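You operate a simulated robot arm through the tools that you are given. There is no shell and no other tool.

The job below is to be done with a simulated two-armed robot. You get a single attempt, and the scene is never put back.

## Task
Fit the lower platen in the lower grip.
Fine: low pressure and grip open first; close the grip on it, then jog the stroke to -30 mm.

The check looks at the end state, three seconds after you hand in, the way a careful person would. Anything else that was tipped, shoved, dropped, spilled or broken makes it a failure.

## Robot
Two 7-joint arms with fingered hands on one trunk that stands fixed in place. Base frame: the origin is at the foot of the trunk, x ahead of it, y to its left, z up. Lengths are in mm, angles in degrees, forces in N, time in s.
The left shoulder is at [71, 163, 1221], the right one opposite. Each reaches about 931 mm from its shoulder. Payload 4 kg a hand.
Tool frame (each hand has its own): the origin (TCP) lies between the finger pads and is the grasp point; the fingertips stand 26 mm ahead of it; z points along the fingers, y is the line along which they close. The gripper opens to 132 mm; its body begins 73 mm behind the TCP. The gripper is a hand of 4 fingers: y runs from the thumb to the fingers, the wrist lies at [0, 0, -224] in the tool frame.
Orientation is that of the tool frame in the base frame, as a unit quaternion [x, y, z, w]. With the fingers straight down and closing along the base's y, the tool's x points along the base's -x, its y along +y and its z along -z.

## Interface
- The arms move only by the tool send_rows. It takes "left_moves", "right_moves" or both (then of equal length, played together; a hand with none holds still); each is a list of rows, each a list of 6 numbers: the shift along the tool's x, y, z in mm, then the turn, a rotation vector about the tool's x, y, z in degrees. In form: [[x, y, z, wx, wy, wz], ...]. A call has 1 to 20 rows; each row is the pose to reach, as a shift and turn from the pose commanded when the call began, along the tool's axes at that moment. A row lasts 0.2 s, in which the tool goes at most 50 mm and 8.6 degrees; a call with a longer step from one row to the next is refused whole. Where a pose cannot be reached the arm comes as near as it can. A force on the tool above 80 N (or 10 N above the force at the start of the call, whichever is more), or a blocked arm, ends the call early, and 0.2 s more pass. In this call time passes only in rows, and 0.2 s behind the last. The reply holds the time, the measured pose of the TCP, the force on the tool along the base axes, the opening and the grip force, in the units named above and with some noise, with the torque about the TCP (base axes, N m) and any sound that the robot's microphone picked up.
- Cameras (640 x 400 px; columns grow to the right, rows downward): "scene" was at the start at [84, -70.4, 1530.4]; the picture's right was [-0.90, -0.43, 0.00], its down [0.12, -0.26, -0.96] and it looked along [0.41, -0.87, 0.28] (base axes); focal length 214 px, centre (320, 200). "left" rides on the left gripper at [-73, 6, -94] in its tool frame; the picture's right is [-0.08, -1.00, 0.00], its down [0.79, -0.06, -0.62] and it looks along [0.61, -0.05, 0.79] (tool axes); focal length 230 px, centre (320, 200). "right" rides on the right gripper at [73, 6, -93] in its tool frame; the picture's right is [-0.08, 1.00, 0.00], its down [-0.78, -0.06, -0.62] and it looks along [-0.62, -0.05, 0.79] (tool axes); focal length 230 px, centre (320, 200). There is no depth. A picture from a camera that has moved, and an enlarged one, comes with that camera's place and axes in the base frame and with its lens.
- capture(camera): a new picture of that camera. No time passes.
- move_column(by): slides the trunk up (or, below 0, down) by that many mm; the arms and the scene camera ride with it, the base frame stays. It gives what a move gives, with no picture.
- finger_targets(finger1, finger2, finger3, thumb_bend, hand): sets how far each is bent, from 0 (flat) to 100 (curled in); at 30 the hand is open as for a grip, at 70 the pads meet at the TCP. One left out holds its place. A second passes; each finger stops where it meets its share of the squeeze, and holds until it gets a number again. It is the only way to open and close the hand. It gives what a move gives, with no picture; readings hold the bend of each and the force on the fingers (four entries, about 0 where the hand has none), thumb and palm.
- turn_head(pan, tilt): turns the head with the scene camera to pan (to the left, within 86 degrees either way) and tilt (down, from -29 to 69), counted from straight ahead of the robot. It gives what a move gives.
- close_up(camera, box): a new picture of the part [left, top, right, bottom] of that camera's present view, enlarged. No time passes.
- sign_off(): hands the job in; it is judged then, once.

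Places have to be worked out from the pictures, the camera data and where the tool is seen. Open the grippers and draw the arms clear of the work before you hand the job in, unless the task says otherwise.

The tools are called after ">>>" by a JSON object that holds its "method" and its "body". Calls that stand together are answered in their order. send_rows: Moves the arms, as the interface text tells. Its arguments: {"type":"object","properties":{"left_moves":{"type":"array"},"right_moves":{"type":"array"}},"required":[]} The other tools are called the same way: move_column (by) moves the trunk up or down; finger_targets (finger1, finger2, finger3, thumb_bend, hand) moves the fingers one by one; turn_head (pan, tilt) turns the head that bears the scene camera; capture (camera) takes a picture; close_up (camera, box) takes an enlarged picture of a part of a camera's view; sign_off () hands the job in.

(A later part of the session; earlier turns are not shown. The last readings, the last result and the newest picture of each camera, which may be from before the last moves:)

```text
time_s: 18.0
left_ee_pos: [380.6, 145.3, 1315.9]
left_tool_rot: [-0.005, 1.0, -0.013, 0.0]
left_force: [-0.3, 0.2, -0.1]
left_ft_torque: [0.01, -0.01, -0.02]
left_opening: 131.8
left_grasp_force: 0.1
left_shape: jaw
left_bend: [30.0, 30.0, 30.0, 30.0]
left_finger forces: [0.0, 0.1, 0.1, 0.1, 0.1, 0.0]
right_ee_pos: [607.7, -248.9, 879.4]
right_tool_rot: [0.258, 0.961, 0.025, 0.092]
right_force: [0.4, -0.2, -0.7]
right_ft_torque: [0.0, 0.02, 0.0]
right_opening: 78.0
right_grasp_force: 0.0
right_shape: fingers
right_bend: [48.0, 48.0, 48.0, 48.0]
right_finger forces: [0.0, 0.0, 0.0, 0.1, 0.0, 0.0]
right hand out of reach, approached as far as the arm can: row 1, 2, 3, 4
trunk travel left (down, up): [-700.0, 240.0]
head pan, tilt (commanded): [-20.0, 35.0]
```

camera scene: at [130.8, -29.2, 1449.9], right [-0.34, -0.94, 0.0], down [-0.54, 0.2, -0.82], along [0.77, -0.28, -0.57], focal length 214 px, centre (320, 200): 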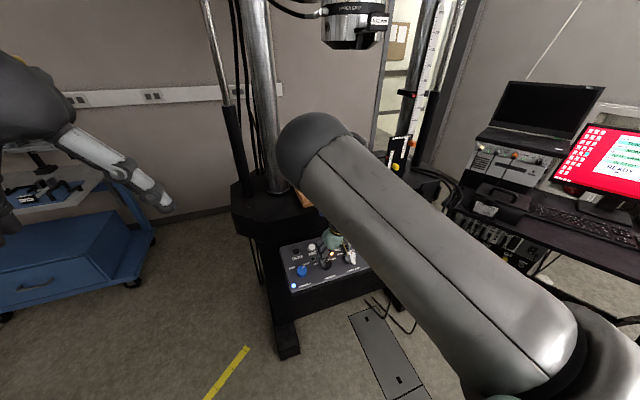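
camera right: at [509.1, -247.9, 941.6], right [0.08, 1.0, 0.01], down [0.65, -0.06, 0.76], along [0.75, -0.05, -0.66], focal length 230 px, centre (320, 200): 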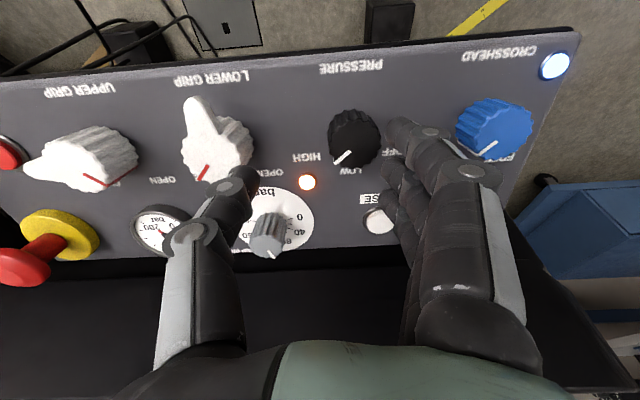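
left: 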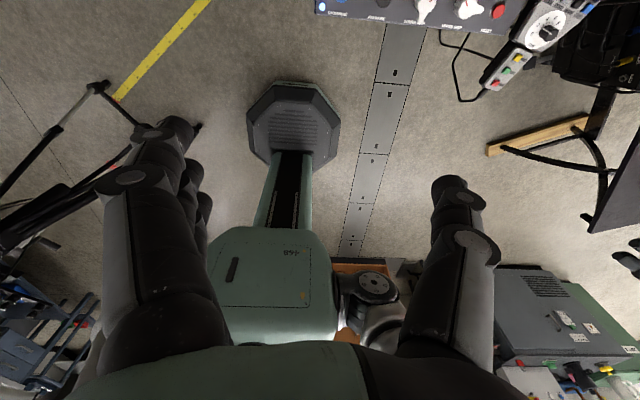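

The limit acts like a line that keeps the right hand outboard when it is far below the shoulder; the start pose of the left arm shows inboard is fine when hands are higher relative to shoulders. I'll back the right hand up and out, then lower the trunk.

>>> {"method": "send_rows", "body": {"right_moves": [[-9.5, -23.3, -34.6, 0, 0, -5], [-19, -46.5, -69.3, 0, 0, -10], [-28.6, -69.8, -104, 0, 0, -15], [-38.1, -93, -138.6, 0, 0, -20], [-47.7, -116.3, -173, 0, 0, -25], [-57.2, -139.6, -208, 0, 0, -30]]}}

>>> {"method": "move_column", "body": {"by": -150}}

>>> {"method": "capture", "body": {"camera": "scene"}}

```text
time_s: 19.4
left_ee_pos: [380.4, 144.5, 1315.1]
left_tool_rot: [-0.006, 1.0, -0.012, 0.001]
left_force: [-0.2, 0.1, -0.4]
left_ft_torque: [-0.01, 0.0, -0.02]
left_opening: 131.8
left_grasp_force: 0.0
left_shape: jaw
left_bend: [30.0, 30.0, 30.0, 30.0]
left_finger forces: [0.1, 0.0, 0.1, 0.0, 0.0, 0.1]
right_ee_pos: [548.1, -401.0, 1078.7]
right_tool_rot: [-0.001, 0.996, -0.001, 0.094]
right_force: [0.6, -1.2, 0.0]
right_ft_torque: [0.0, -0.02, 0.0]
right_opening: 77.8
right_grasp_force: 0.1
right_shape: fingers
right_bend: [48.0, 48.0, 48.0, 48.0]
right_finger forces: [0.1, 0.0, 0.0, 0.1, 0.0, 0.1]
trunk travel left (down, up): [-700.0, 240.0]
head pan, tilt (commanded): [-20.0, 35.0]
```

```text
time_s: 21.1
left_ee_pos: [381.0, 145.5, 1166.8]
left_tool_rot: [-0.005, 1.0, -0.012, 0.0]
left_force: [0.6, -0.6, 0.3]
left_ft_torque: [-0.03, 0.02, 0.0]
left_opening: 132.0
left_grasp_force: 0.0
left_shape: jaw
left_bend: [30.0, 30.0, 30.0, 30.0]
left_finger forces: [0.1, 0.0, 0.1, 0.0, 0.0, 0.1]
right_ee_pos: [547.7, -399.7, 929.0]
right_tool_rot: [0.0, 0.995, -0.001, 0.096]
right_force: [0.6, -0.3, -0.6]
right_ft_torque: [0.01, -0.03, 0.0]
right_opening: 78.1
right_grasp_force: 0.1
right_shape: fingers
right_bend: [48.0, 48.0, 48.0, 48.0]
right_finger forces: [0.0, 0.0, 0.0, 0.1, 0.1, 0.0]
trunk travel left (down, up): [-550.0, 390.0]
head pan, tilt (commanded): [-20.0, 35.0]
```

```text
taken
camera scene: at [131.5, -29.2, 1299.9], right [-0.34, -0.94, 0.0], down [-0.54, 0.2, -0.82], along [0.77, -0.28, -0.57], focal length 214 px, centre (320, 200)
```

scene: 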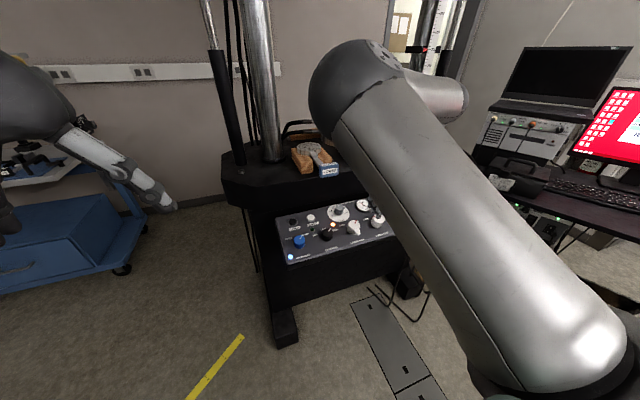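

Shoulders now at 1071. I'll retry the hover near the PRESSURE knob at (589,-230,900).

>>> {"method": "send_rows", "body": {"right_moves": [[-7, 34, 7, 0, 0, 0], [-14, 68, 14, 0, 0, 0], [-21, 102, 22, 0, 0, 0], [-28, 136, 29, 0, 0, 0], [-34.7, 170, 36.3, 0, 0, 0], [-34.7, 170, 36.3, 0, 0, 0]]}}

>>> {"method": "capture", "body": {"camera": "right"}}

```text
time_s: 22.3
left_ee_pos: [380.2, 144.8, 1167.2]
left_tool_rot: [-0.006, 1.0, -0.013, 0.0]
left_force: [0.2, 0.4, 0.5]
left_ft_torque: [-0.02, -0.04, 0.0]
left_opening: 131.9
left_grasp_force: 0.1
left_shape: jaw
left_bend: [30.0, 30.0, 30.0, 30.0]
left_finger forces: [0.0, 0.0, 0.0, 0.0, 0.0, 0.0]
right_ee_pos: [552.2, -269.7, 826.3]
right_tool_rot: [0.022, 1.0, 0.011, 0.016]
right_force: [-0.9, 0.4, 0.3]
right_ft_torque: [-0.02, 0.02, 0.03]
right_opening: 77.7
right_grasp_force: 0.2
right_shape: fingers
right_bend: [48.0, 48.0, 48.0, 48.0]
right_finger forces: [0.0, 0.1, 0.5, 0.0, 0.1, 0.0]
right hand out of reach, approached as far as the arm can: row 5
trunk travel left (down, up): [-550.0, 390.0]
head pan, tilt (commanded): [-20.0, 35.0]
stopped in row 5 (right hand): the arm was blocked; the commanded pose is now the measured one
```

```text
taken
camera right: at [476.5, -266.1, 918.2], right [0.12, 0.99, 0.02], down [0.76, -0.11, 0.64], along [0.64, -0.06, -0.77], focal length 230 px, centre (320, 200)
```

right: 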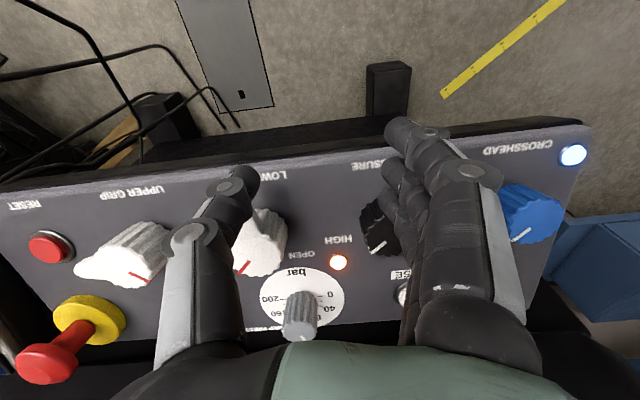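

The arm deviated low and was reported blocked near the panel at (552,-270,826). I'll look at the scene before doing anything.

>>> {"method": "capture", "body": {"camera": "scene"}}

>>> {"method": "close_up", "body": {"camera": "right", "box": [160, 100, 560, 340]}}

>>> {"method": "capture", "body": {"camera": "left"}}

```text
taken
camera scene: at [131.0, -29.3, 1299.9], right [-0.34, -0.94, 0.0], down [-0.54, 0.2, -0.82], along [0.77, -0.28, -0.57], focal length 214 px, centre (320, 200)
```

scene: 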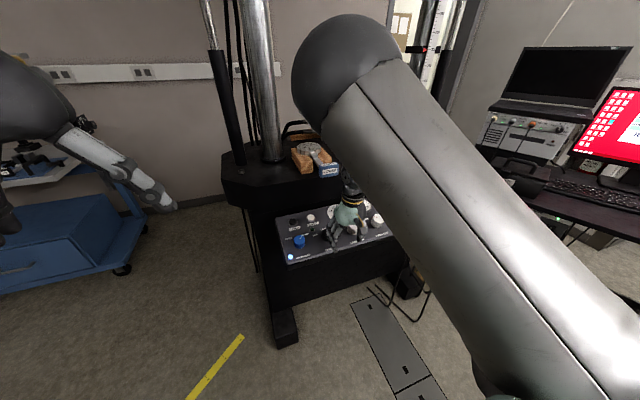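

```text
1.60 times, centred on (360, 220) of right
camera zoom: at [476.5, -266.1, 918.2], right [0.12, 0.99, 0.02], down [0.76, -0.11, 0.64], along [0.64, -0.06, -0.77], focal length 368 px, centre (256, 168)
```

zoom: 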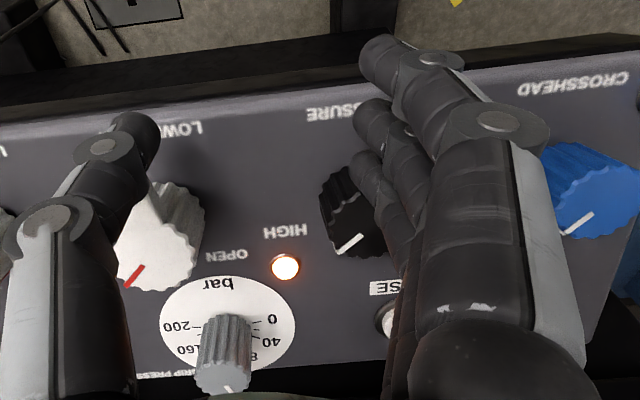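

```text
taken
camera left: at [453.0, 154.3, 1260.3], right [0.09, -1.0, 0.02], down [-0.78, -0.05, 0.62], along [-0.61, -0.07, -0.79], focal length 230 px, centre (320, 200)
```

left: 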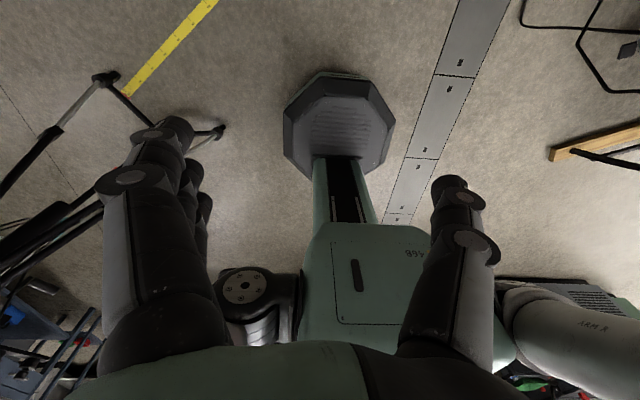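

Lamp still shows HIGH and nothing has moved; fingers are merely beside the knob. I'll retreat straight up, then outward, then raise so the trunk can be lowered further to a better arm posture.

>>> {"method": "send_rows", "body": {"right_moves": [[0, 0, -30, 0, 0, 0], [0, 0, -60, 0, 0, 0], [0, -30, -90, 0, 0, 0], [0, -65, -110, 0, 0, 0], [0, -100, -140, 0, 0, 0], [0, -130, -175, 0, 0, 0], [0, -130, -215, 0, 0, 0], [0, -130, -255, 0, 0, 0], [0, -130, -300, 0, 0, 0], [0, -130, -340, 0, 0, 0]]}}

```text
time_s: 24.5
left_ee_pos: [378.2, 145.4, 1168.1]
left_tool_rot: [-0.005, 1.0, -0.011, 0.0]
left_force: [0.0, 1.1, -0.2]
left_ft_torque: [0.01, -0.03, 0.0]
left_opening: 131.9
left_grasp_force: 0.2
left_shape: jaw
left_bend: [30.0, 30.0, 30.0, 30.0]
left_finger forces: [0.1, 0.0, 0.0, 0.0, 0.0, 0.1]
right_ee_pos: [534.6, -407.1, 1165.9]
right_tool_rot: [0.02, 1.0, 0.007, 0.019]
right_force: [-0.4, 1.4, 0.6]
right_ft_torque: [0.01, -0.02, -0.01]
right_opening: 77.5
right_grasp_force: 0.1
right_shape: fingers
right_bend: [48.0, 48.0, 48.0, 48.0]
right_finger forces: [0.0, 0.1, 0.1, 0.1, 0.0, 0.0]
trunk travel left (down, up): [-550.0, 390.0]
head pan, tilt (commanded): [-20.0, 35.0]
```

Clear and reachable at (535,-407,1166). Now lower the trunk another 250.

>>> {"method": "move_column", "body": {"by": -250}}

>>> {"method": "capture", "body": {"camera": "scene"}}

>>> {"method": "capture", "body": {"camera": "right"}}

```text
time_s: 27.1
left_ee_pos: [381.4, 144.8, 916.6]
left_tool_rot: [-0.005, 1.0, -0.012, 0.0]
left_force: [0.4, -0.3, 0.7]
left_ft_torque: [-0.01, -0.03, -0.02]
left_opening: 131.9
left_grasp_force: 0.1
left_shape: jaw
left_bend: [30.0, 30.0, 30.0, 30.0]
left_finger forces: [0.1, 0.1, 0.1, 0.1, 0.0, 0.1]
right_ee_pos: [534.4, -405.5, 915.1]
right_tool_rot: [0.019, 1.0, 0.008, 0.018]
right_force: [-0.4, -0.5, -0.1]
right_ft_torque: [-0.01, -0.01, -0.01]
right_opening: 77.9
right_grasp_force: 0.1
right_shape: fingers
right_bend: [48.0, 48.0, 48.0, 48.0]
right_finger forces: [0.0, 0.0, 0.1, 0.0, 0.0, 0.0]
trunk travel left (down, up): [-300.0, 640.0]
head pan, tilt (commanded): [-20.0, 35.0]
```

```text
taken
camera scene: at [131.5, -29.2, 1049.9], right [-0.34, -0.94, 0.0], down [-0.54, 0.2, -0.82], along [0.77, -0.28, -0.57], focal length 214 px, centre (320, 200)
```

scene: 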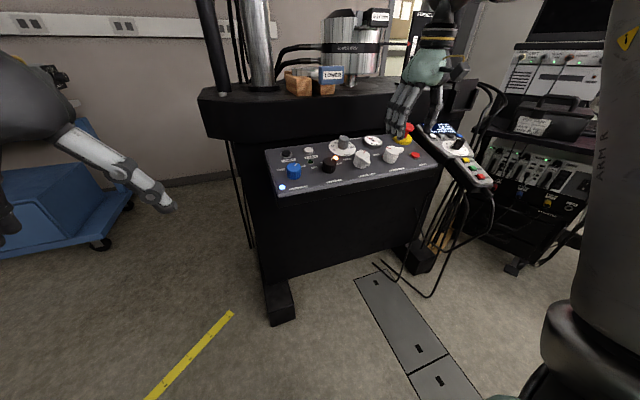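

```text
taken
camera right: at [459.1, -400.5, 1007.0], right [0.12, 0.99, 0.02], down [0.76, -0.1, 0.64], along [0.64, -0.06, -0.76], focal length 230 px, centre (320, 200)
```

right: 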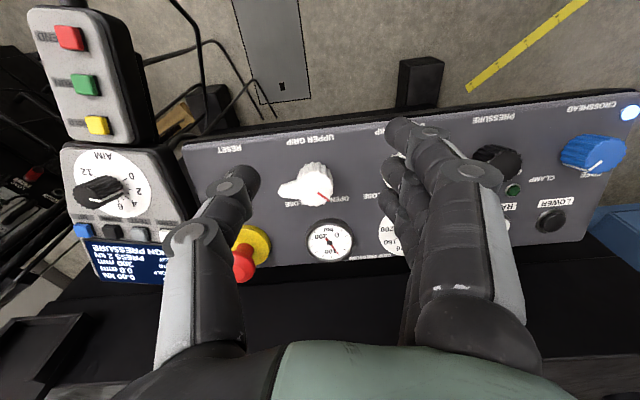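

The scene view is now clear and the arm posture looks better. Close-ups for panel, pendant, platen and grip from this lower viewpoint.

>>> {"method": "close_up", "body": {"camera": "scene", "box": [260, 125, 440, 205]}}

>>> {"method": "close_up", "body": {"camera": "scene", "box": [265, 0, 425, 100]}}

>>> {"method": "close_up", "body": {"camera": "scene", "box": [380, 30, 500, 200]}}

```text
3.56 times, centred on (350, 165) of scene
camera zoom: at [131.5, -29.2, 1049.9], right [-0.34, -0.94, 0.0], down [-0.54, 0.2, -0.82], along [0.77, -0.28, -0.57], focal length 763 px, centre (213, 324)
```

zoom: 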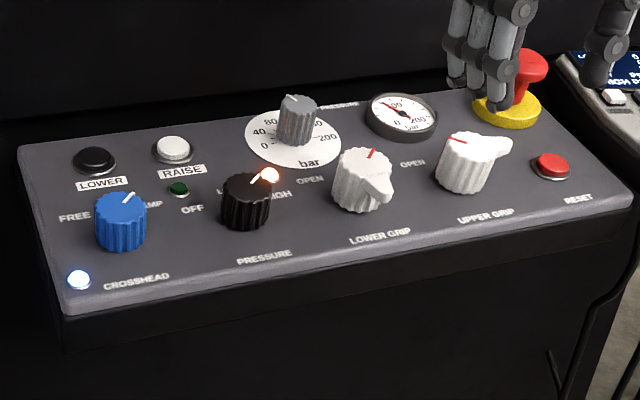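

```text
4.00 times, centred on (345, 50) of scene
camera zoom: at [131.5, -29.2, 1049.9], right [-0.34, -0.94, 0.0], down [-0.54, 0.2, -0.82], along [0.77, -0.28, -0.57], focal length 858 px, centre (220, 800)
```

zoom: 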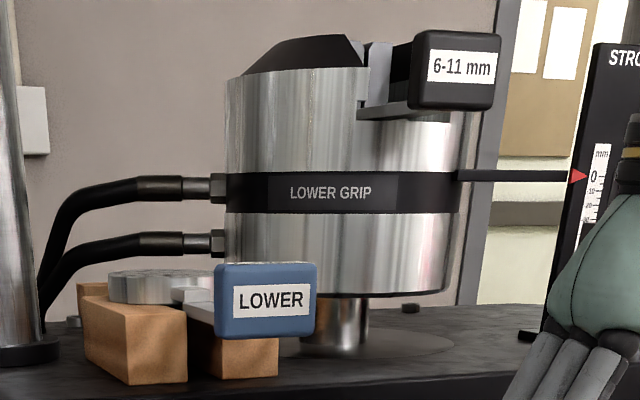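

```text
2.35 times, centred on (440, 115) of scene
camera zoom: at [131.5, -29.2, 1049.9], right [-0.34, -0.94, 0.0], down [-0.54, 0.2, -0.82], along [0.77, -0.28, -0.57], focal length 505 px, centre (38, 400)
```

zoom: 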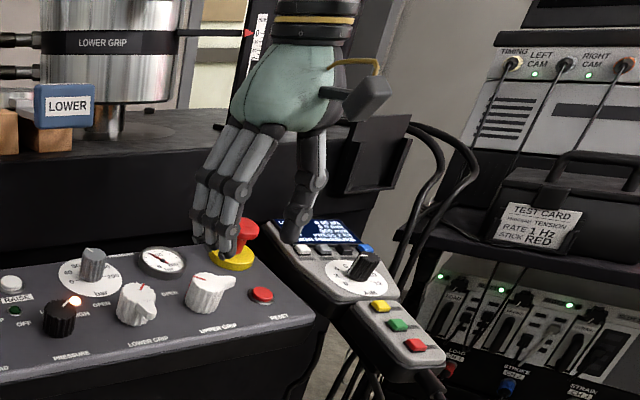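

Refined: panel slope ≈13.5°, PRESSURE knob top ≈ (606,-229,813), LOWER GRIP lever top ≈ (610,-326,816). I'll move to a hover at (594,-229,900), tilt -13.5°.

>>> {"method": "send_rows", "body": {"right_moves": [[-10, 36, 2, 0, -2, -0.5], [-21, 71, 4, 0.2, -4, -1], [-31, 107, 8, 0.4, -7, -1.5], [-42, 143, 14, 0.5, -9, -2], [-52.4, 178.4, 19.9, 0.65, -11.4, -2.3], [-52.4, 178.4, 19.9, 0.65, -11.4, -2.3]]}}

>>> {"method": "capture", "body": {"camera": "right"}}

>>> {"method": "capture", "body": {"camera": "scene"}}

```text
time_s: 28.4
left_ee_pos: [380.6, 145.2, 915.9]
left_tool_rot: [-0.005, 1.0, -0.011, 0.0]
left_force: [-0.2, -0.4, -0.7]
left_ft_torque: [0.0, 0.04, 0.0]
left_opening: 131.8
left_grasp_force: 0.0
left_shape: jaw
left_bend: [30.0, 30.0, 30.0, 30.0]
left_finger forces: [0.0, 0.1, 0.0, 0.0, 0.1, 0.1]
right_ee_pos: [595.4, -228.7, 901.7]
right_tool_rot: [0.0, 0.993, -0.001, 0.117]
right_force: [0.8, 0.1, 0.0]
right_ft_torque: [0.02, 0.03, -0.01]
right_opening: 77.7
right_grasp_force: 0.1
right_shape: fingers
right_bend: [48.0, 48.0, 48.0, 48.0]
right_finger forces: [0.0, 0.0, 0.0, 0.0, 0.0, 0.0]
trunk travel left (down, up): [-300.0, 640.0]
head pan, tilt (commanded): [-20.0, 35.0]
```

```text
taken
camera right: at [503.9, -224.7, 975.6], right [0.08, 1.0, 0.02], down [0.62, -0.06, 0.78], along [0.78, -0.05, -0.62], focal length 230 px, centre (320, 200)
```

right: 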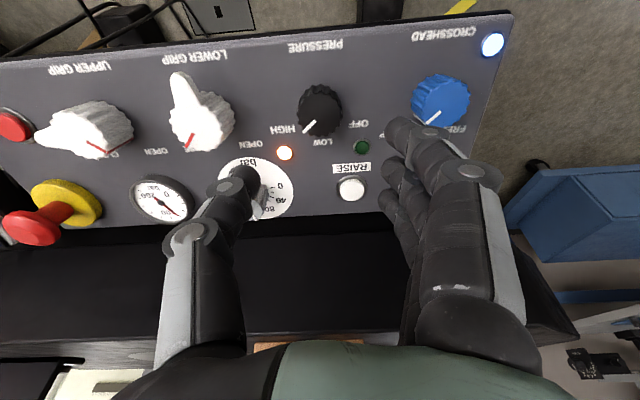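

```text
taken
camera scene: at [131.6, -29.8, 1049.8], right [-0.34, -0.94, 0.0], down [-0.54, 0.2, -0.82], along [0.77, -0.28, -0.57], focal length 214 px, centre (320, 200)
```

scene: 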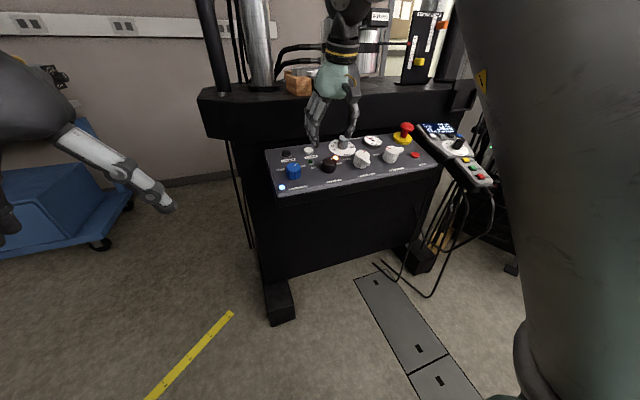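

Reach is exact now. I'll zoom on the knob from the hand camera to refine its centre.

>>> {"method": "close_up", "body": {"camera": "right", "box": [250, 60, 390, 160]}}

```text
4.00 times, centred on (320, 110) of right
camera zoom: at [503.9, -224.7, 975.6], right [0.08, 1.0, 0.02], down [0.62, -0.06, 0.78], along [0.78, -0.05, -0.62], focal length 920 px, centre (320, 560)
```

zoom: 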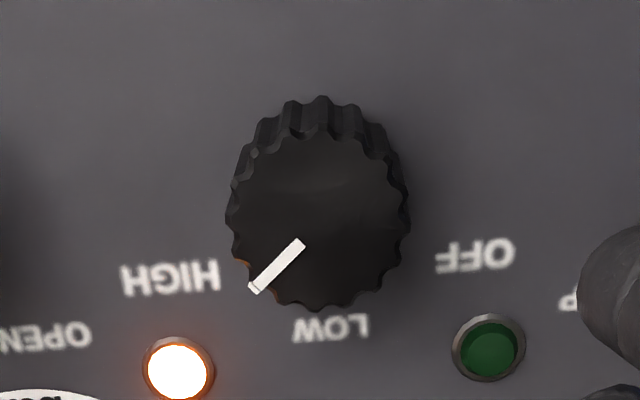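

Knob Ø≈36 mm, axis top ≈ (603.5,-229.5,812). I'll narrow the fingers to ~60 mm opening and descend most of the way, then check.

>>> {"method": "finger_targets", "body": {"hand": "right", "finger1": 53, "finger2": 53, "finger3": 53, "thumb_bend": 53}}

>>> {"method": "send_rows", "body": {"right_moves": [[6, -0.4, 20, 0, 0, 0], [12.5, -0.8, 40, 0, 0, 0], [12.5, -0.8, 60, 0, 0, 0], [12.5, -0.8, 72, 0, 0, 0], [12.5, -0.8, 72, 0, 0, 0]]}}

>>> {"method": "capture", "body": {"camera": "right"}}

>>> {"method": "close_up", "body": {"camera": "scene", "box": [260, 90, 420, 200]}}

```text
time_s: 29.4
left_ee_pos: [380.2, 145.3, 916.1]
left_tool_rot: [-0.005, 1.0, -0.013, 0.001]
left_force: [0.1, -0.2, 0.0]
left_ft_torque: [0.01, -0.01, 0.0]
left_opening: 131.7
left_grasp_force: 0.1
left_shape: jaw
left_bend: [30.0, 30.0, 30.0, 30.0]
left_finger forces: [0.0, 0.1, 0.1, 0.0, 0.1, 0.1]
right_ee_pos: [598.0, -229.0, 902.1]
right_tool_rot: [0.0, 0.993, -0.001, 0.117]
right_force: [-0.6, -0.4, -0.4]
right_ft_torque: [0.03, 0.01, 0.01]
right_opening: 61.8
right_grasp_force: 0.0
right_shape: fingers
right_bend: [53.0, 53.0, 53.0, 53.0]
right_finger forces: [0.0, 0.0, 0.0, 0.1, 0.0, 0.0]
trunk travel left (down, up): [-300.0, 640.0]
head pan, tilt (commanded): [-20.0, 35.0]
```

```text
time_s: 30.6
left_ee_pos: [380.1, 145.4, 915.7]
left_tool_rot: [-0.006, 1.0, -0.012, 0.0]
left_force: [-0.6, 0.6, -0.2]
left_ft_torque: [-0.01, 0.0, -0.02]
left_opening: 132.0
left_grasp_force: 0.1
left_shape: jaw
left_bend: [30.0, 30.0, 30.0, 30.0]
left_finger forces: [0.0, 0.0, 0.1, 0.1, 0.0, 0.0]
right_ee_pos: [600.7, -242.9, 839.6]
right_tool_rot: [0.015, 0.991, 0.024, 0.127]
right_force: [0.6, 0.8, 1.8]
right_ft_torque: [0.08, -0.01, 0.03]
right_opening: 61.4
right_grasp_force: 0.5
right_shape: fingers
right_bend: [53.0, 52.0, 53.0, 53.0]
right_finger forces: [0.0, 1.4, 0.0, 0.1, 0.0, 0.0]
trunk travel left (down, up): [-300.0, 640.0]
head pan, tilt (commanded): [-20.0, 35.0]
```

```text
taken
camera right: at [506.1, -239.9, 911.1], right [0.1, 0.99, 0.07], down [0.6, -0.12, 0.79], along [0.79, -0.03, -0.61], focal length 230 px, centre (320, 200)
```

right: 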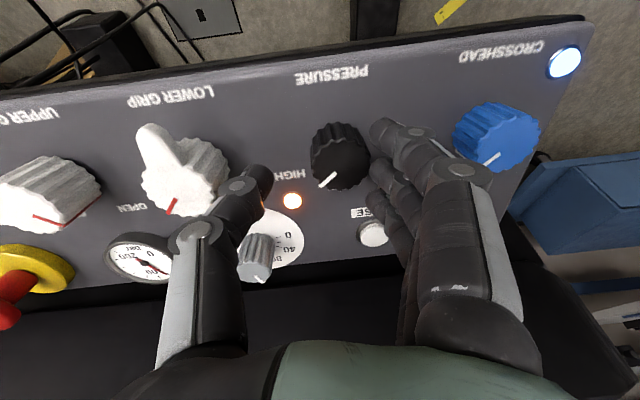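

```text
3.64 times, centred on (340, 145) of scene
camera zoom: at [131.5, -28.9, 1049.9], right [-0.34, -0.94, 0.0], down [-0.54, 0.2, -0.82], along [0.77, -0.28, -0.57], focal length 780 px, centre (247, 400)
```

zoom: 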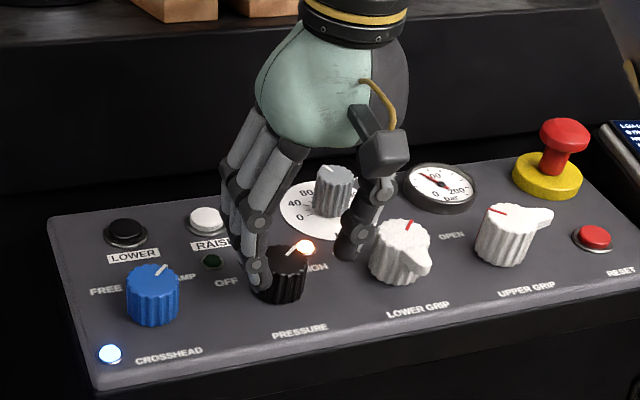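

The hand sits ~14 mm off in y and 11 mm high of the command with almost no force, so something in the arm (not the fingers) seems limited. I'll look at the arm itself with the head.

>>> {"method": "turn_head", "body": {"pan": -35, "tilt": 0}}

>>> {"method": "capture", "body": {"camera": "scene"}}

>>> {"method": "capture", "body": {"camera": "left"}}

```text
time_s: 31.7
left_ee_pos: [380.2, 146.4, 916.7]
left_tool_rot: [-0.005, 1.0, -0.012, 0.0]
left_force: [-0.6, -0.3, 0.4]
left_ft_torque: [0.03, 0.01, 0.02]
left_opening: 131.7
left_grasp_force: 0.1
left_shape: jaw
left_bend: [30.0, 30.0, 30.0, 30.0]
left_finger forces: [0.0, 0.0, 0.0, 0.1, 0.0, 0.1]
right_ee_pos: [599.9, -245.6, 834.0]
right_tool_rot: [0.018, 0.992, 0.024, 0.124]
right_force: [0.1, 3.1, 2.4]
right_ft_torque: [0.13, -0.01, -0.01]
right_opening: 61.7
right_grasp_force: 1.2
right_shape: fingers
right_bend: [53.0, 51.0, 53.0, 53.0]
right_finger forces: [0.1, 2.5, 0.0, 0.0, 0.1, 0.0]
trunk travel left (down, up): [-300.0, 640.0]
head pan, tilt (commanded): [-35.0, 0.0]
```

```text
taken
camera scene: at [122.5, -50.2, 1106.0], right [-0.57, -0.82, 0.0], down [0.0, 0.0, -1.0], along [0.82, -0.57, 0.0], focal length 214 px, centre (320, 200)
```

scene: 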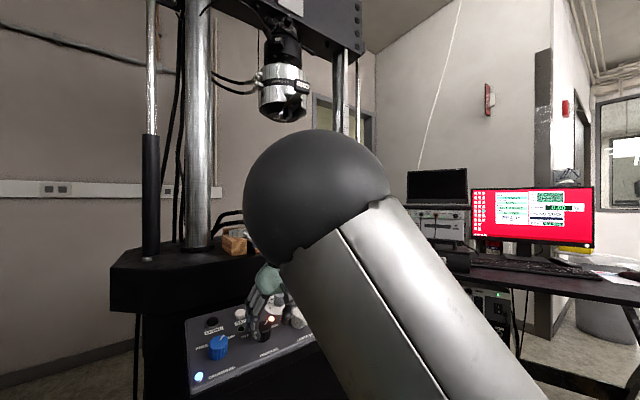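

```text
taken
camera left: at [453.4, 154.6, 1009.9], right [0.09, -1.0, 0.02], down [-0.78, -0.05, 0.62], along [-0.61, -0.07, -0.79], focal length 230 px, centre (320, 200)
```

left: 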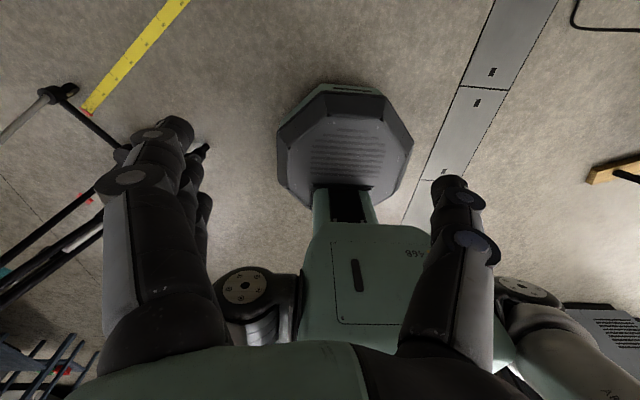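

The arm creeps slowly, pushed outboard when the hand is level with the shoulder—consistent with a joint limit that eases when the hand is higher relative to the shoulder. I'll raise the hand along its axis and lower the trunk 120 more.

>>> {"method": "send_rows", "body": {"right_moves": [[0, 0, -40, 0, 0, 0], [0, 0, -80, 0, 0, 0], [0, 0, -120, 0, 0, 0], [0, 0, -160, 0, 0, 0], [0, 0, -180, 0, 0, 0], [0, 0, -180, 0, 0, 0]]}}

>>> {"method": "move_column", "body": {"by": -120}}

>>> {"method": "turn_head", "body": {"pan": -20, "tilt": 25}}

>>> {"method": "capture", "body": {"camera": "scene"}}

```text
time_s: 33.1
left_ee_pos: [380.0, 144.3, 915.9]
left_tool_rot: [-0.005, 1.0, -0.012, 0.001]
left_force: [0.6, 0.2, 0.2]
left_ft_torque: [-0.04, 0.01, 0.0]
left_opening: 131.6
left_grasp_force: 0.0
left_shape: jaw
left_bend: [30.0, 30.0, 30.0, 30.0]
left_finger forces: [0.0, 0.0, 0.0, 0.0, 0.0, 0.0]
right_ee_pos: [549.1, -235.4, 973.7]
right_tool_rot: [0.0, 0.993, -0.002, 0.12]
right_force: [-0.4, 0.9, 0.7]
right_ft_torque: [0.0, 0.0, -0.04]
right_opening: 61.6
right_grasp_force: 0.2
right_shape: fingers
right_bend: [53.0, 53.0, 53.0, 53.0]
right_finger forces: [0.0, 0.0, 0.1, 0.0, 0.1, 0.0]
right hand out of reach, approached as far as the arm can: row 4, 5, 6
trunk travel left (down, up): [-300.0, 640.0]
head pan, tilt (commanded): [-35.0, 0.0]
```

```text
time_s: 34.6
left_ee_pos: [380.9, 146.1, 795.3]
left_tool_rot: [-0.005, 1.0, -0.012, 0.0]
left_force: [-0.4, -0.3, -0.1]
left_ft_torque: [-0.02, 0.0, 0.01]
left_opening: 131.9
left_grasp_force: 0.0
left_shape: jaw
left_bend: [30.0, 30.0, 30.0, 30.0]
left_finger forces: [0.0, 0.0, 0.0, 0.1, 0.0, 0.0]
right_ee_pos: [549.9, -236.9, 853.2]
right_tool_rot: [0.0, 0.993, -0.001, 0.119]
right_force: [0.1, -0.4, 0.4]
right_ft_torque: [0.0, 0.05, -0.01]
right_opening: 61.7
right_grasp_force: 0.1
right_shape: fingers
right_bend: [53.0, 53.0, 53.0, 53.0]
right_finger forces: [0.1, 0.0, 0.0, 0.1, 0.1, 0.0]
trunk travel left (down, up): [-180.0, 760.0]
head pan, tilt (commanded): [-35.0, 0.0]
```

```text
time_s: 35.5
left_ee_pos: [380.7, 146.0, 795.5]
left_tool_rot: [-0.005, 1.0, -0.012, 0.0]
left_force: [-0.1, 0.4, -1.3]
left_ft_torque: [0.01, -0.02, 0.01]
left_opening: 131.8
left_grasp_force: 0.2
left_shape: jaw
left_bend: [30.0, 30.0, 30.0, 30.0]
left_finger forces: [0.0, 0.1, 0.0, 0.0, 0.0, 0.0]
right_ee_pos: [549.3, -234.7, 853.6]
right_tool_rot: [0.0, 0.993, -0.002, 0.121]
right_force: [0.0, -0.3, 0.5]
right_ft_torque: [-0.04, -0.04, 0.0]
right_opening: 61.4
right_grasp_force: 0.1
right_shape: fingers
right_bend: [53.0, 53.0, 53.0, 53.0]
right_finger forces: [0.1, 0.1, 0.0, 0.0, 0.0, 0.0]
trunk travel left (down, up): [-180.0, 760.0]
head pan, tilt (commanded): [-20.0, 25.0]
```

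```text
taken
camera scene: at [135.4, -30.6, 945.7], right [-0.34, -0.94, 0.0], down [-0.4, 0.14, -0.91], along [0.85, -0.31, -0.42], focal length 214 px, centre (320, 200)
```

scene: 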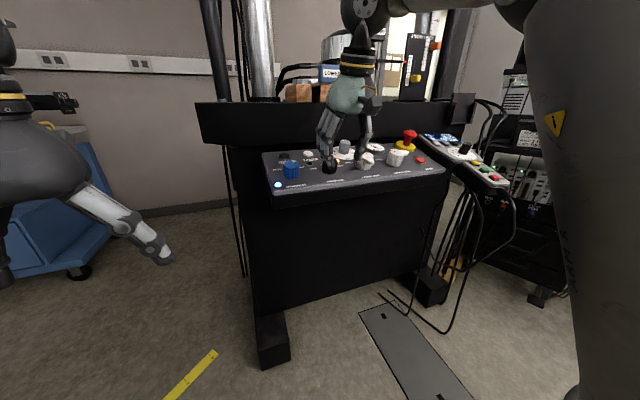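

Now shoulders at 701. Moving forward to hover over the knob at (594,-229.5,862).

>>> {"method": "send_rows", "body": {"right_moves": [[-22, 3, 1, 0, 0, 0], [-44.8, 6, 2, 0, 0, 0], [-44.8, 6, 2, 0, 0, 0], [-44.8, 6, 2, 0, 0, 0]]}}

>>> {"method": "capture", "body": {"camera": "right"}}

```text
time_s: 36.5
left_ee_pos: [381.1, 144.9, 795.7]
left_tool_rot: [-0.005, 1.0, -0.013, 0.001]
left_force: [-0.4, -0.2, 0.6]
left_ft_torque: [-0.04, 0.01, 0.01]
left_opening: 131.9
left_grasp_force: 0.0
left_shape: jaw
left_bend: [30.0, 30.0, 30.0, 30.0]
left_finger forces: [0.0, 0.0, 0.1, 0.0, 0.0, 0.0]
right_ee_pos: [581.1, -235.7, 841.0]
right_tool_rot: [0.0, 0.992, -0.001, 0.123]
right_force: [0.2, -0.2, 0.4]
right_ft_torque: [-0.02, 0.01, 0.02]
right_opening: 61.6
right_grasp_force: 0.1
right_shape: fingers
right_bend: [53.0, 53.0, 53.0, 53.0]
right_finger forces: [0.1, 0.0, 0.0, 0.0, 0.0, 0.0]
right hand out of reach, approached as far as the arm can: row 1, 2, 3, 4
trunk travel left (down, up): [-180.0, 760.0]
head pan, tilt (commanded): [-20.0, 25.0]
```

```text
taken
camera right: at [487.6, -231.6, 914.3], right [0.08, 1.0, 0.01], down [0.61, -0.06, 0.79], along [0.79, -0.05, -0.61], focal length 230 px, centre (320, 200)
```

right: 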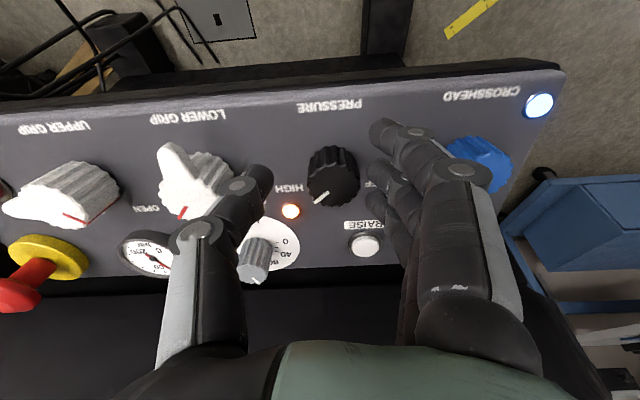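

Now limited from above (reach to (581,-236,841)); the fingers already straddle the knob in y. The knob target lies lower, so I'll go forward-down to (604,-229.5,813) in small steps.

>>> {"method": "send_rows", "body": {"right_moves": [[-4, 5, 6, 0, 0, 0], [-8, 6.2, 14, 0, 0, 0], [-12, 6.2, 23, 0, 0, 0], [-15.3, 6.2, 31, 0, 0, 0], [-15.3, 6.2, 32.5, 0, 0, 0], [-15.3, 6.2, 32.5, 0, 0, 0]]}}

>>> {"method": "capture", "body": {"camera": "right"}}

>>> {"method": "close_up", "body": {"camera": "scene", "box": [260, 80, 440, 200]}}

```text
time_s: 37.9
left_ee_pos: [377.7, 147.0, 797.9]
left_tool_rot: [-0.005, 1.0, -0.013, 0.002]
left_force: [0.4, 0.1, 0.5]
left_ft_torque: [0.01, -0.01, 0.01]
left_opening: 131.7
left_grasp_force: 0.1
left_shape: jaw
left_bend: [30.0, 30.0, 30.0, 30.0]
left_finger forces: [0.0, 0.0, 0.0, 0.1, 0.0, 0.0]
right_ee_pos: [602.1, -228.3, 817.2]
right_tool_rot: [0.001, 0.992, -0.002, 0.126]
right_force: [-5.2, 0.7, 33.6]
right_ft_torque: [0.42, -0.38, 0.21]
right_opening: 61.6
right_grasp_force: 17.2
right_shape: fingers
right_bend: [53.0, 54.0, 55.0, 53.0]
right_finger forces: [4.1, 9.0, 10.9, 0.0, 10.2, 0.0]
trunk travel left (down, up): [-180.0, 760.0]
head pan, tilt (commanded): [-20.0, 25.0]
```

```text
taken
camera right: at [507.8, -224.0, 890.4], right [0.08, 1.0, 0.01], down [0.61, -0.06, 0.79], along [0.79, -0.05, -0.61], focal length 230 px, centre (320, 200)
```

right: 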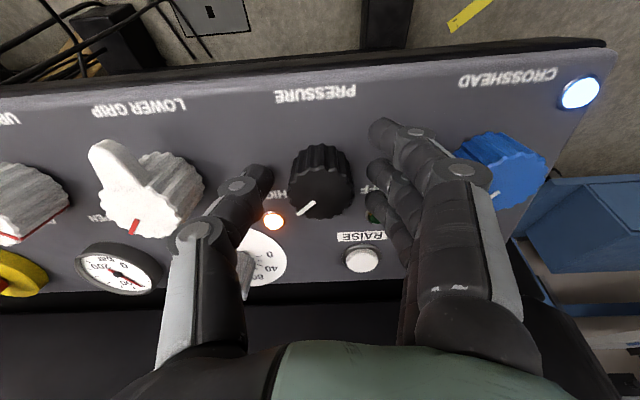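

```text
3.33 times, centred on (350, 140) of scene
camera zoom: at [131.9, -29.5, 946.6], right [-0.34, -0.94, 0.0], down [-0.39, 0.14, -0.91], along [0.85, -0.31, -0.42], focal length 715 px, centre (220, 400)
```

zoom: 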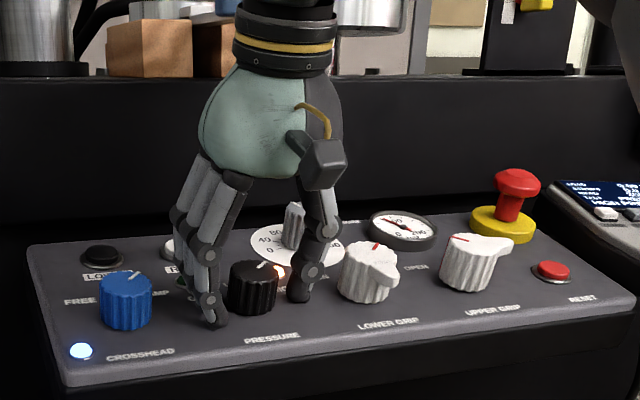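

Fingertips have touched the panel (34 N), straddling the knob nicely. I'll lift 6 mm along the tool axis, then close on the knob.

>>> {"method": "send_rows", "body": {"right_moves": [[0, 0, -6, 0, 0, 0], [0, 0, -6, 0, 0, 0]]}}

>>> {"method": "finger_targets", "body": {"hand": "right", "finger1": 64, "finger2": 64, "finger3": 64, "thumb_bend": 64}}

>>> {"method": "close_up", "body": {"camera": "scene", "box": [260, 80, 440, 200]}}

>>> {"method": "capture", "body": {"camera": "right"}}

```text
time_s: 38.5
left_ee_pos: [380.7, 146.3, 794.5]
left_tool_rot: [-0.005, 1.0, -0.012, 0.002]
left_force: [0.5, 0.0, -0.3]
left_ft_torque: [-0.01, -0.03, 0.01]
left_opening: 131.7
left_grasp_force: 0.1
left_shape: jaw
left_bend: [30.0, 30.0, 30.0, 30.0]
left_finger forces: [0.0, 0.1, 0.0, 0.0, 0.0, 0.0]
right_ee_pos: [601.6, -229.2, 818.1]
right_tool_rot: [0.0, 0.993, -0.002, 0.12]
right_force: [-2.2, 0.8, 12.5]
right_ft_torque: [0.29, -0.31, 0.01]
right_opening: 61.1
right_grasp_force: 6.3
right_shape: fingers
right_bend: [53.0, 53.0, 55.0, 53.0]
right_finger forces: [0.0, 1.9, 8.4, 0.0, 2.2, 0.0]
trunk travel left (down, up): [-180.0, 760.0]
head pan, tilt (commanded): [-20.0, 25.0]
```

```text
time_s: 39.5
left_ee_pos: [379.6, 144.5, 796.9]
left_tool_rot: [-0.005, 1.0, -0.012, -0.001]
left_force: [-0.4, 0.1, 0.1]
left_ft_torque: [0.02, 0.04, -0.02]
left_opening: 132.0
left_grasp_force: 0.1
left_shape: jaw
left_bend: [30.0, 30.0, 30.0, 30.0]
left_finger forces: [0.0, 0.1, 0.0, 0.1, 0.0, 0.0]
right_ee_pos: [602.1, -229.4, 817.6]
right_tool_rot: [0.001, 0.993, -0.002, 0.12]
right_force: [-3.5, 0.7, -3.1]
right_ft_torque: [0.04, 0.09, 0.01]
right_opening: 32.8
right_grasp_force: 3.2
right_shape: fingers
right_bend: [64.0, 60.0, 64.0, 62.0]
right_finger forces: [0.0, 3.7, 0.0, 0.0, 3.1, 0.1]
trunk travel left (down, up): [-180.0, 760.0]
head pan, tilt (commanded): [-20.0, 25.0]
```

```text
3.33 times, centred on (350, 140) of scene
camera zoom: at [135.3, -30.6, 945.5], right [-0.34, -0.94, 0.0], down [-0.4, 0.14, -0.91], along [0.85, -0.31, -0.42], focal length 715 px, centre (220, 400)
```

zoom: 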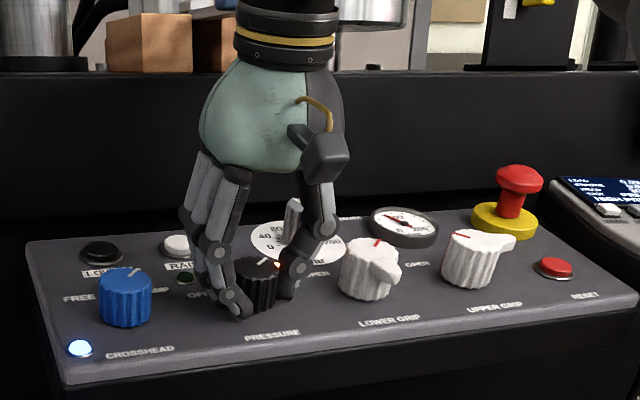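

```text
taken
camera right: at [509.5, -225.2, 891.2], right [0.08, 1.0, 0.02], down [0.62, -0.06, 0.79], along [0.78, -0.05, -0.62], focal length 230 px, centre (320, 200)
```

right: 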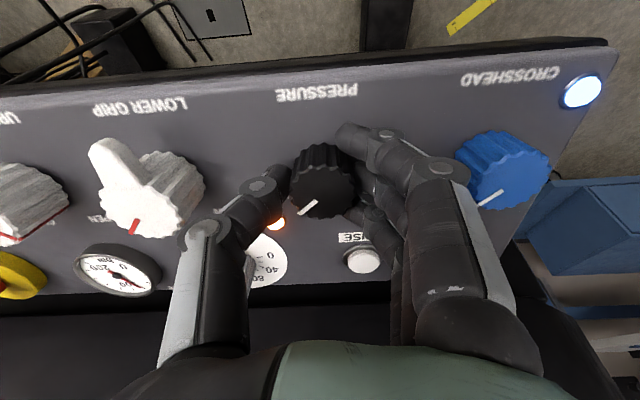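

Finger 2 and the thumb have closed on the knob with light force; fingers 1 and 3 flank it. I'll squeeze more.

>>> {"method": "finger_targets", "body": {"hand": "right", "finger1": 70, "finger2": 72, "finger3": 70, "thumb_bend": 72}}

>>> {"method": "close_up", "body": {"camera": "right", "box": [220, 80, 480, 270]}}

```text
time_s: 40.5
left_ee_pos: [381.2, 144.8, 795.9]
left_tool_rot: [-0.005, 1.0, -0.011, 0.0]
left_force: [0.4, 0.7, -0.7]
left_ft_torque: [0.01, -0.04, 0.03]
left_opening: 131.9
left_grasp_force: 0.2
left_shape: jaw
left_bend: [30.0, 30.0, 30.0, 30.0]
left_finger forces: [0.0, 0.0, 0.1, 0.1, 0.0, 0.0]
right_ee_pos: [603.6, -230.3, 816.0]
right_tool_rot: [0.0, 0.993, -0.001, 0.12]
right_force: [-2.6, -1.3, -5.3]
right_ft_torque: [-0.01, 0.09, 0.0]
right_opening: 25.6
right_grasp_force: 12.1
right_shape: fingers
right_bend: [68.0, 60.0, 69.0, 65.0]
right_finger forces: [1.9, 8.2, 0.7, 0.1, 12.9, 0.1]
trunk travel left (down, up): [-180.0, 760.0]
head pan, tilt (commanded): [-20.0, 25.0]
```

```text
2.11 times, centred on (350, 175) of right
camera zoom: at [509.7, -225.8, 891.2], right [0.08, 1.0, 0.02], down [0.62, -0.06, 0.79], along [0.78, -0.05, -0.62], focal length 484 px, centre (257, 253)
```

zoom: 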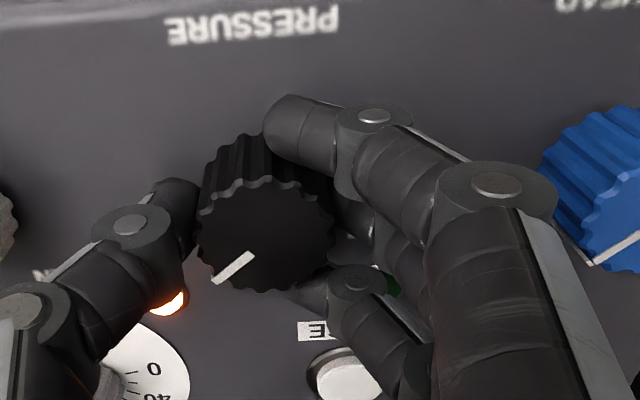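

A good three-sided grip with ~12 N. Now rotate -45° about the tool axis (counter-clockwise from above: HIGH → LOW).

>>> {"method": "send_rows", "body": {"right_moves": [[0, 0, 0, 0, 0, -8], [0, 0, 0, 0, 0, -16], [0, 0, 0, 0, 0, -24], [0, 0, 0, 0, 0, -32], [0, 0, 0, 0, 0, -40], [0, 0, 0, 0, 0, -46], [0, 0, 0, 0, 0, -46]]}}

>>> {"method": "capture", "body": {"camera": "right"}}

>>> {"method": "close_up", "body": {"camera": "scene", "box": [260, 80, 500, 220]}}

```text
time_s: 42.0
left_ee_pos: [381.1, 145.6, 795.1]
left_tool_rot: [-0.006, 1.0, -0.011, -0.001]
left_force: [0.6, -0.2, 0.3]
left_ft_torque: [-0.01, 0.03, 0.05]
left_opening: 132.0
left_grasp_force: 0.0
left_shape: jaw
left_bend: [30.0, 30.0, 30.0, 30.0]
left_finger forces: [0.0, 0.0, 0.0, 0.1, 0.1, 0.0]
right_ee_pos: [603.8, -229.5, 817.1]
right_tool_rot: [-0.389, 0.913, -0.048, 0.11]
right_force: [6.4, -1.8, -5.3]
right_ft_torque: [-0.04, -0.1, 0.03]
right_opening: 25.4
right_grasp_force: 11.8
right_shape: fingers
right_bend: [68.0, 60.0, 69.0, 65.0]
right_finger forces: [1.0, 7.3, 1.3, 0.0, 13.4, 0.0]
trunk travel left (down, up): [-180.0, 760.0]
head pan, tilt (commanded): [-20.0, 25.0]
```

```text
taken
camera right: at [528.1, -279.4, 896.1], right [-0.65, 0.75, -0.16], down [0.42, 0.52, 0.74], along [0.64, 0.41, -0.66], focal length 230 px, centre (320, 200)
```

right: 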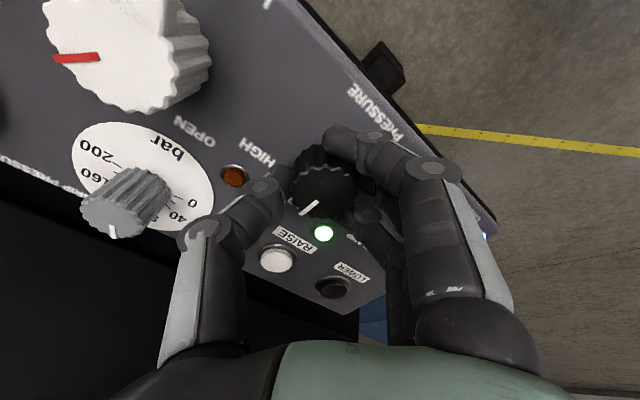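

```text
2.67 times, centred on (380, 150) of scene
camera zoom: at [136.6, -30.8, 945.4], right [-0.34, -0.94, 0.0], down [-0.4, 0.14, -0.91], along [0.85, -0.31, -0.42], focal length 572 px, centre (160, 333)
```

zoom: 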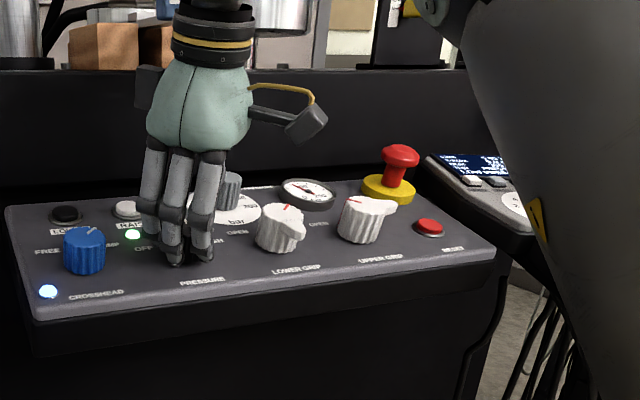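

LOW achieved: green lamp lit, orange off. Now release and lift off.

>>> {"method": "finger_targets", "body": {"hand": "right", "finger1": 54, "finger2": 54, "finger3": 54, "thumb_bend": 54}}

>>> {"method": "send_rows", "body": {"right_moves": [[0, 0, -10, 0, 0, 0], [0, 0, -20, 0, 0, 0], [0, 0, -30, 0, 0, 0], [0, 0, -38, 0, 0, 0], [0, 0, -38, 0, 0, 0]]}}

>>> {"method": "capture", "body": {"camera": "right"}}

```text
time_s: 43.0
left_ee_pos: [381.3, 145.5, 796.1]
left_tool_rot: [-0.005, 1.0, -0.013, 0.0]
left_force: [0.1, 0.7, -0.4]
left_ft_torque: [-0.01, -0.01, -0.03]
left_opening: 131.8
left_grasp_force: 0.0
left_shape: jaw
left_bend: [30.0, 30.0, 30.0, 30.0]
left_finger forces: [0.0, 0.1, 0.0, 0.1, 0.1, 0.0]
right_ee_pos: [601.6, -229.2, 819.4]
right_tool_rot: [-0.388, 0.914, -0.049, 0.111]
right_force: [-0.1, -0.4, 1.9]
right_ft_torque: [-0.01, -0.02, -0.01]
right_opening: 57.0
right_grasp_force: 0.7
right_shape: fingers
right_bend: [54.0, 54.0, 54.0, 54.0]
right_finger forces: [0.1, 0.0, 0.0, 0.1, 0.9, 0.0]
trunk travel left (down, up): [-180.0, 760.0]
head pan, tilt (commanded): [-20.0, 25.0]
```

```text
time_s: 44.2
left_ee_pos: [381.7, 145.8, 795.9]
left_tool_rot: [-0.005, 1.0, -0.012, 0.0]
left_force: [-0.1, -0.1, -0.7]
left_ft_torque: [-0.02, 0.0, 0.01]
left_opening: 131.7
left_grasp_force: 0.0
left_shape: jaw
left_bend: [30.0, 30.0, 30.0, 30.0]
left_finger forces: [0.0, 0.1, 0.1, 0.0, 0.0, 0.1]
right_ee_pos: [586.3, -232.7, 836.6]
right_tool_rot: [-0.387, 0.914, -0.05, 0.113]
right_force: [0.1, 0.1, -0.1]
right_ft_torque: [-0.01, 0.01, -0.01]
right_opening: 57.3
right_grasp_force: 0.1
right_shape: fingers
right_bend: [54.0, 54.0, 54.0, 54.0]
right_finger forces: [0.0, 0.0, 0.1, 0.1, 0.0, 0.0]
right hand out of reach, approached as far as the arm can: row 2, 3, 4, 5
trunk travel left (down, up): [-180.0, 760.0]
head pan, tilt (commanded): [-20.0, 25.0]
```

```text
taken
camera right: at [510.9, -282.0, 915.2], right [-0.64, 0.75, -0.16], down [0.42, 0.52, 0.74], along [0.64, 0.41, -0.65], focal length 230 px, centre (320, 200)
```

right: 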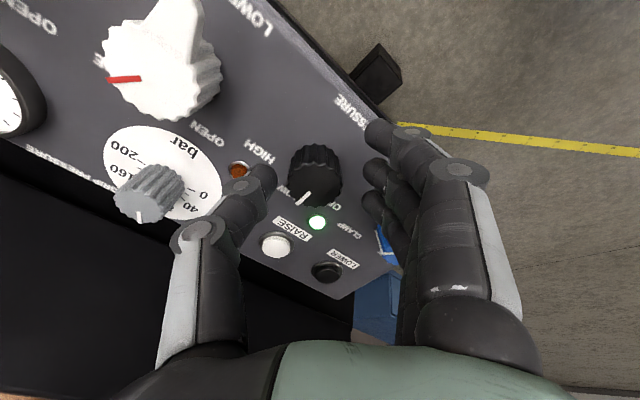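

Stays at LOW. The arm's ceiling is at ~836 here, so I'll raise the trunk 70 mm to lift the hand clear.

>>> {"method": "move_column", "body": {"by": 70}}

>>> {"method": "close_up", "body": {"camera": "scene", "box": [260, 80, 500, 220]}}

```text
time_s: 45.3
left_ee_pos: [380.7, 144.7, 865.5]
left_tool_rot: [-0.005, 1.0, -0.012, 0.0]
left_force: [0.3, 0.1, -1.0]
left_ft_torque: [-0.01, 0.02, 0.04]
left_opening: 131.8
left_grasp_force: 0.1
left_shape: jaw
left_bend: [30.0, 30.0, 30.0, 30.0]
left_finger forces: [0.0, 0.1, 0.0, 0.1, 0.0, 0.0]
right_ee_pos: [587.1, -231.8, 907.0]
right_tool_rot: [-0.387, 0.914, -0.049, 0.112]
right_force: [0.1, 0.2, 0.8]
right_ft_torque: [0.01, 0.0, 0.02]
right_opening: 57.1
right_grasp_force: 0.0
right_shape: fingers
right_bend: [54.0, 54.0, 54.0, 54.0]
right_finger forces: [0.0, 0.0, 0.1, 0.0, 0.1, 0.1]
trunk travel left (down, up): [-250.0, 690.0]
head pan, tilt (commanded): [-20.0, 25.0]
```

```text
2.67 times, centred on (380, 150) of scene
camera zoom: at [135.7, -30.6, 1015.5], right [-0.34, -0.94, 0.0], down [-0.4, 0.14, -0.91], along [0.85, -0.31, -0.42], focal length 572 px, centre (160, 333)
```

zoom: 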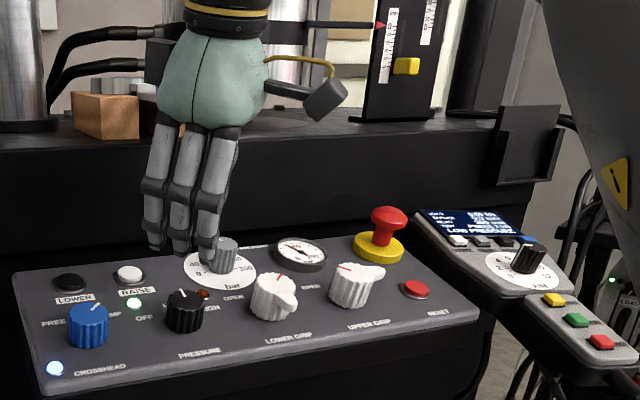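

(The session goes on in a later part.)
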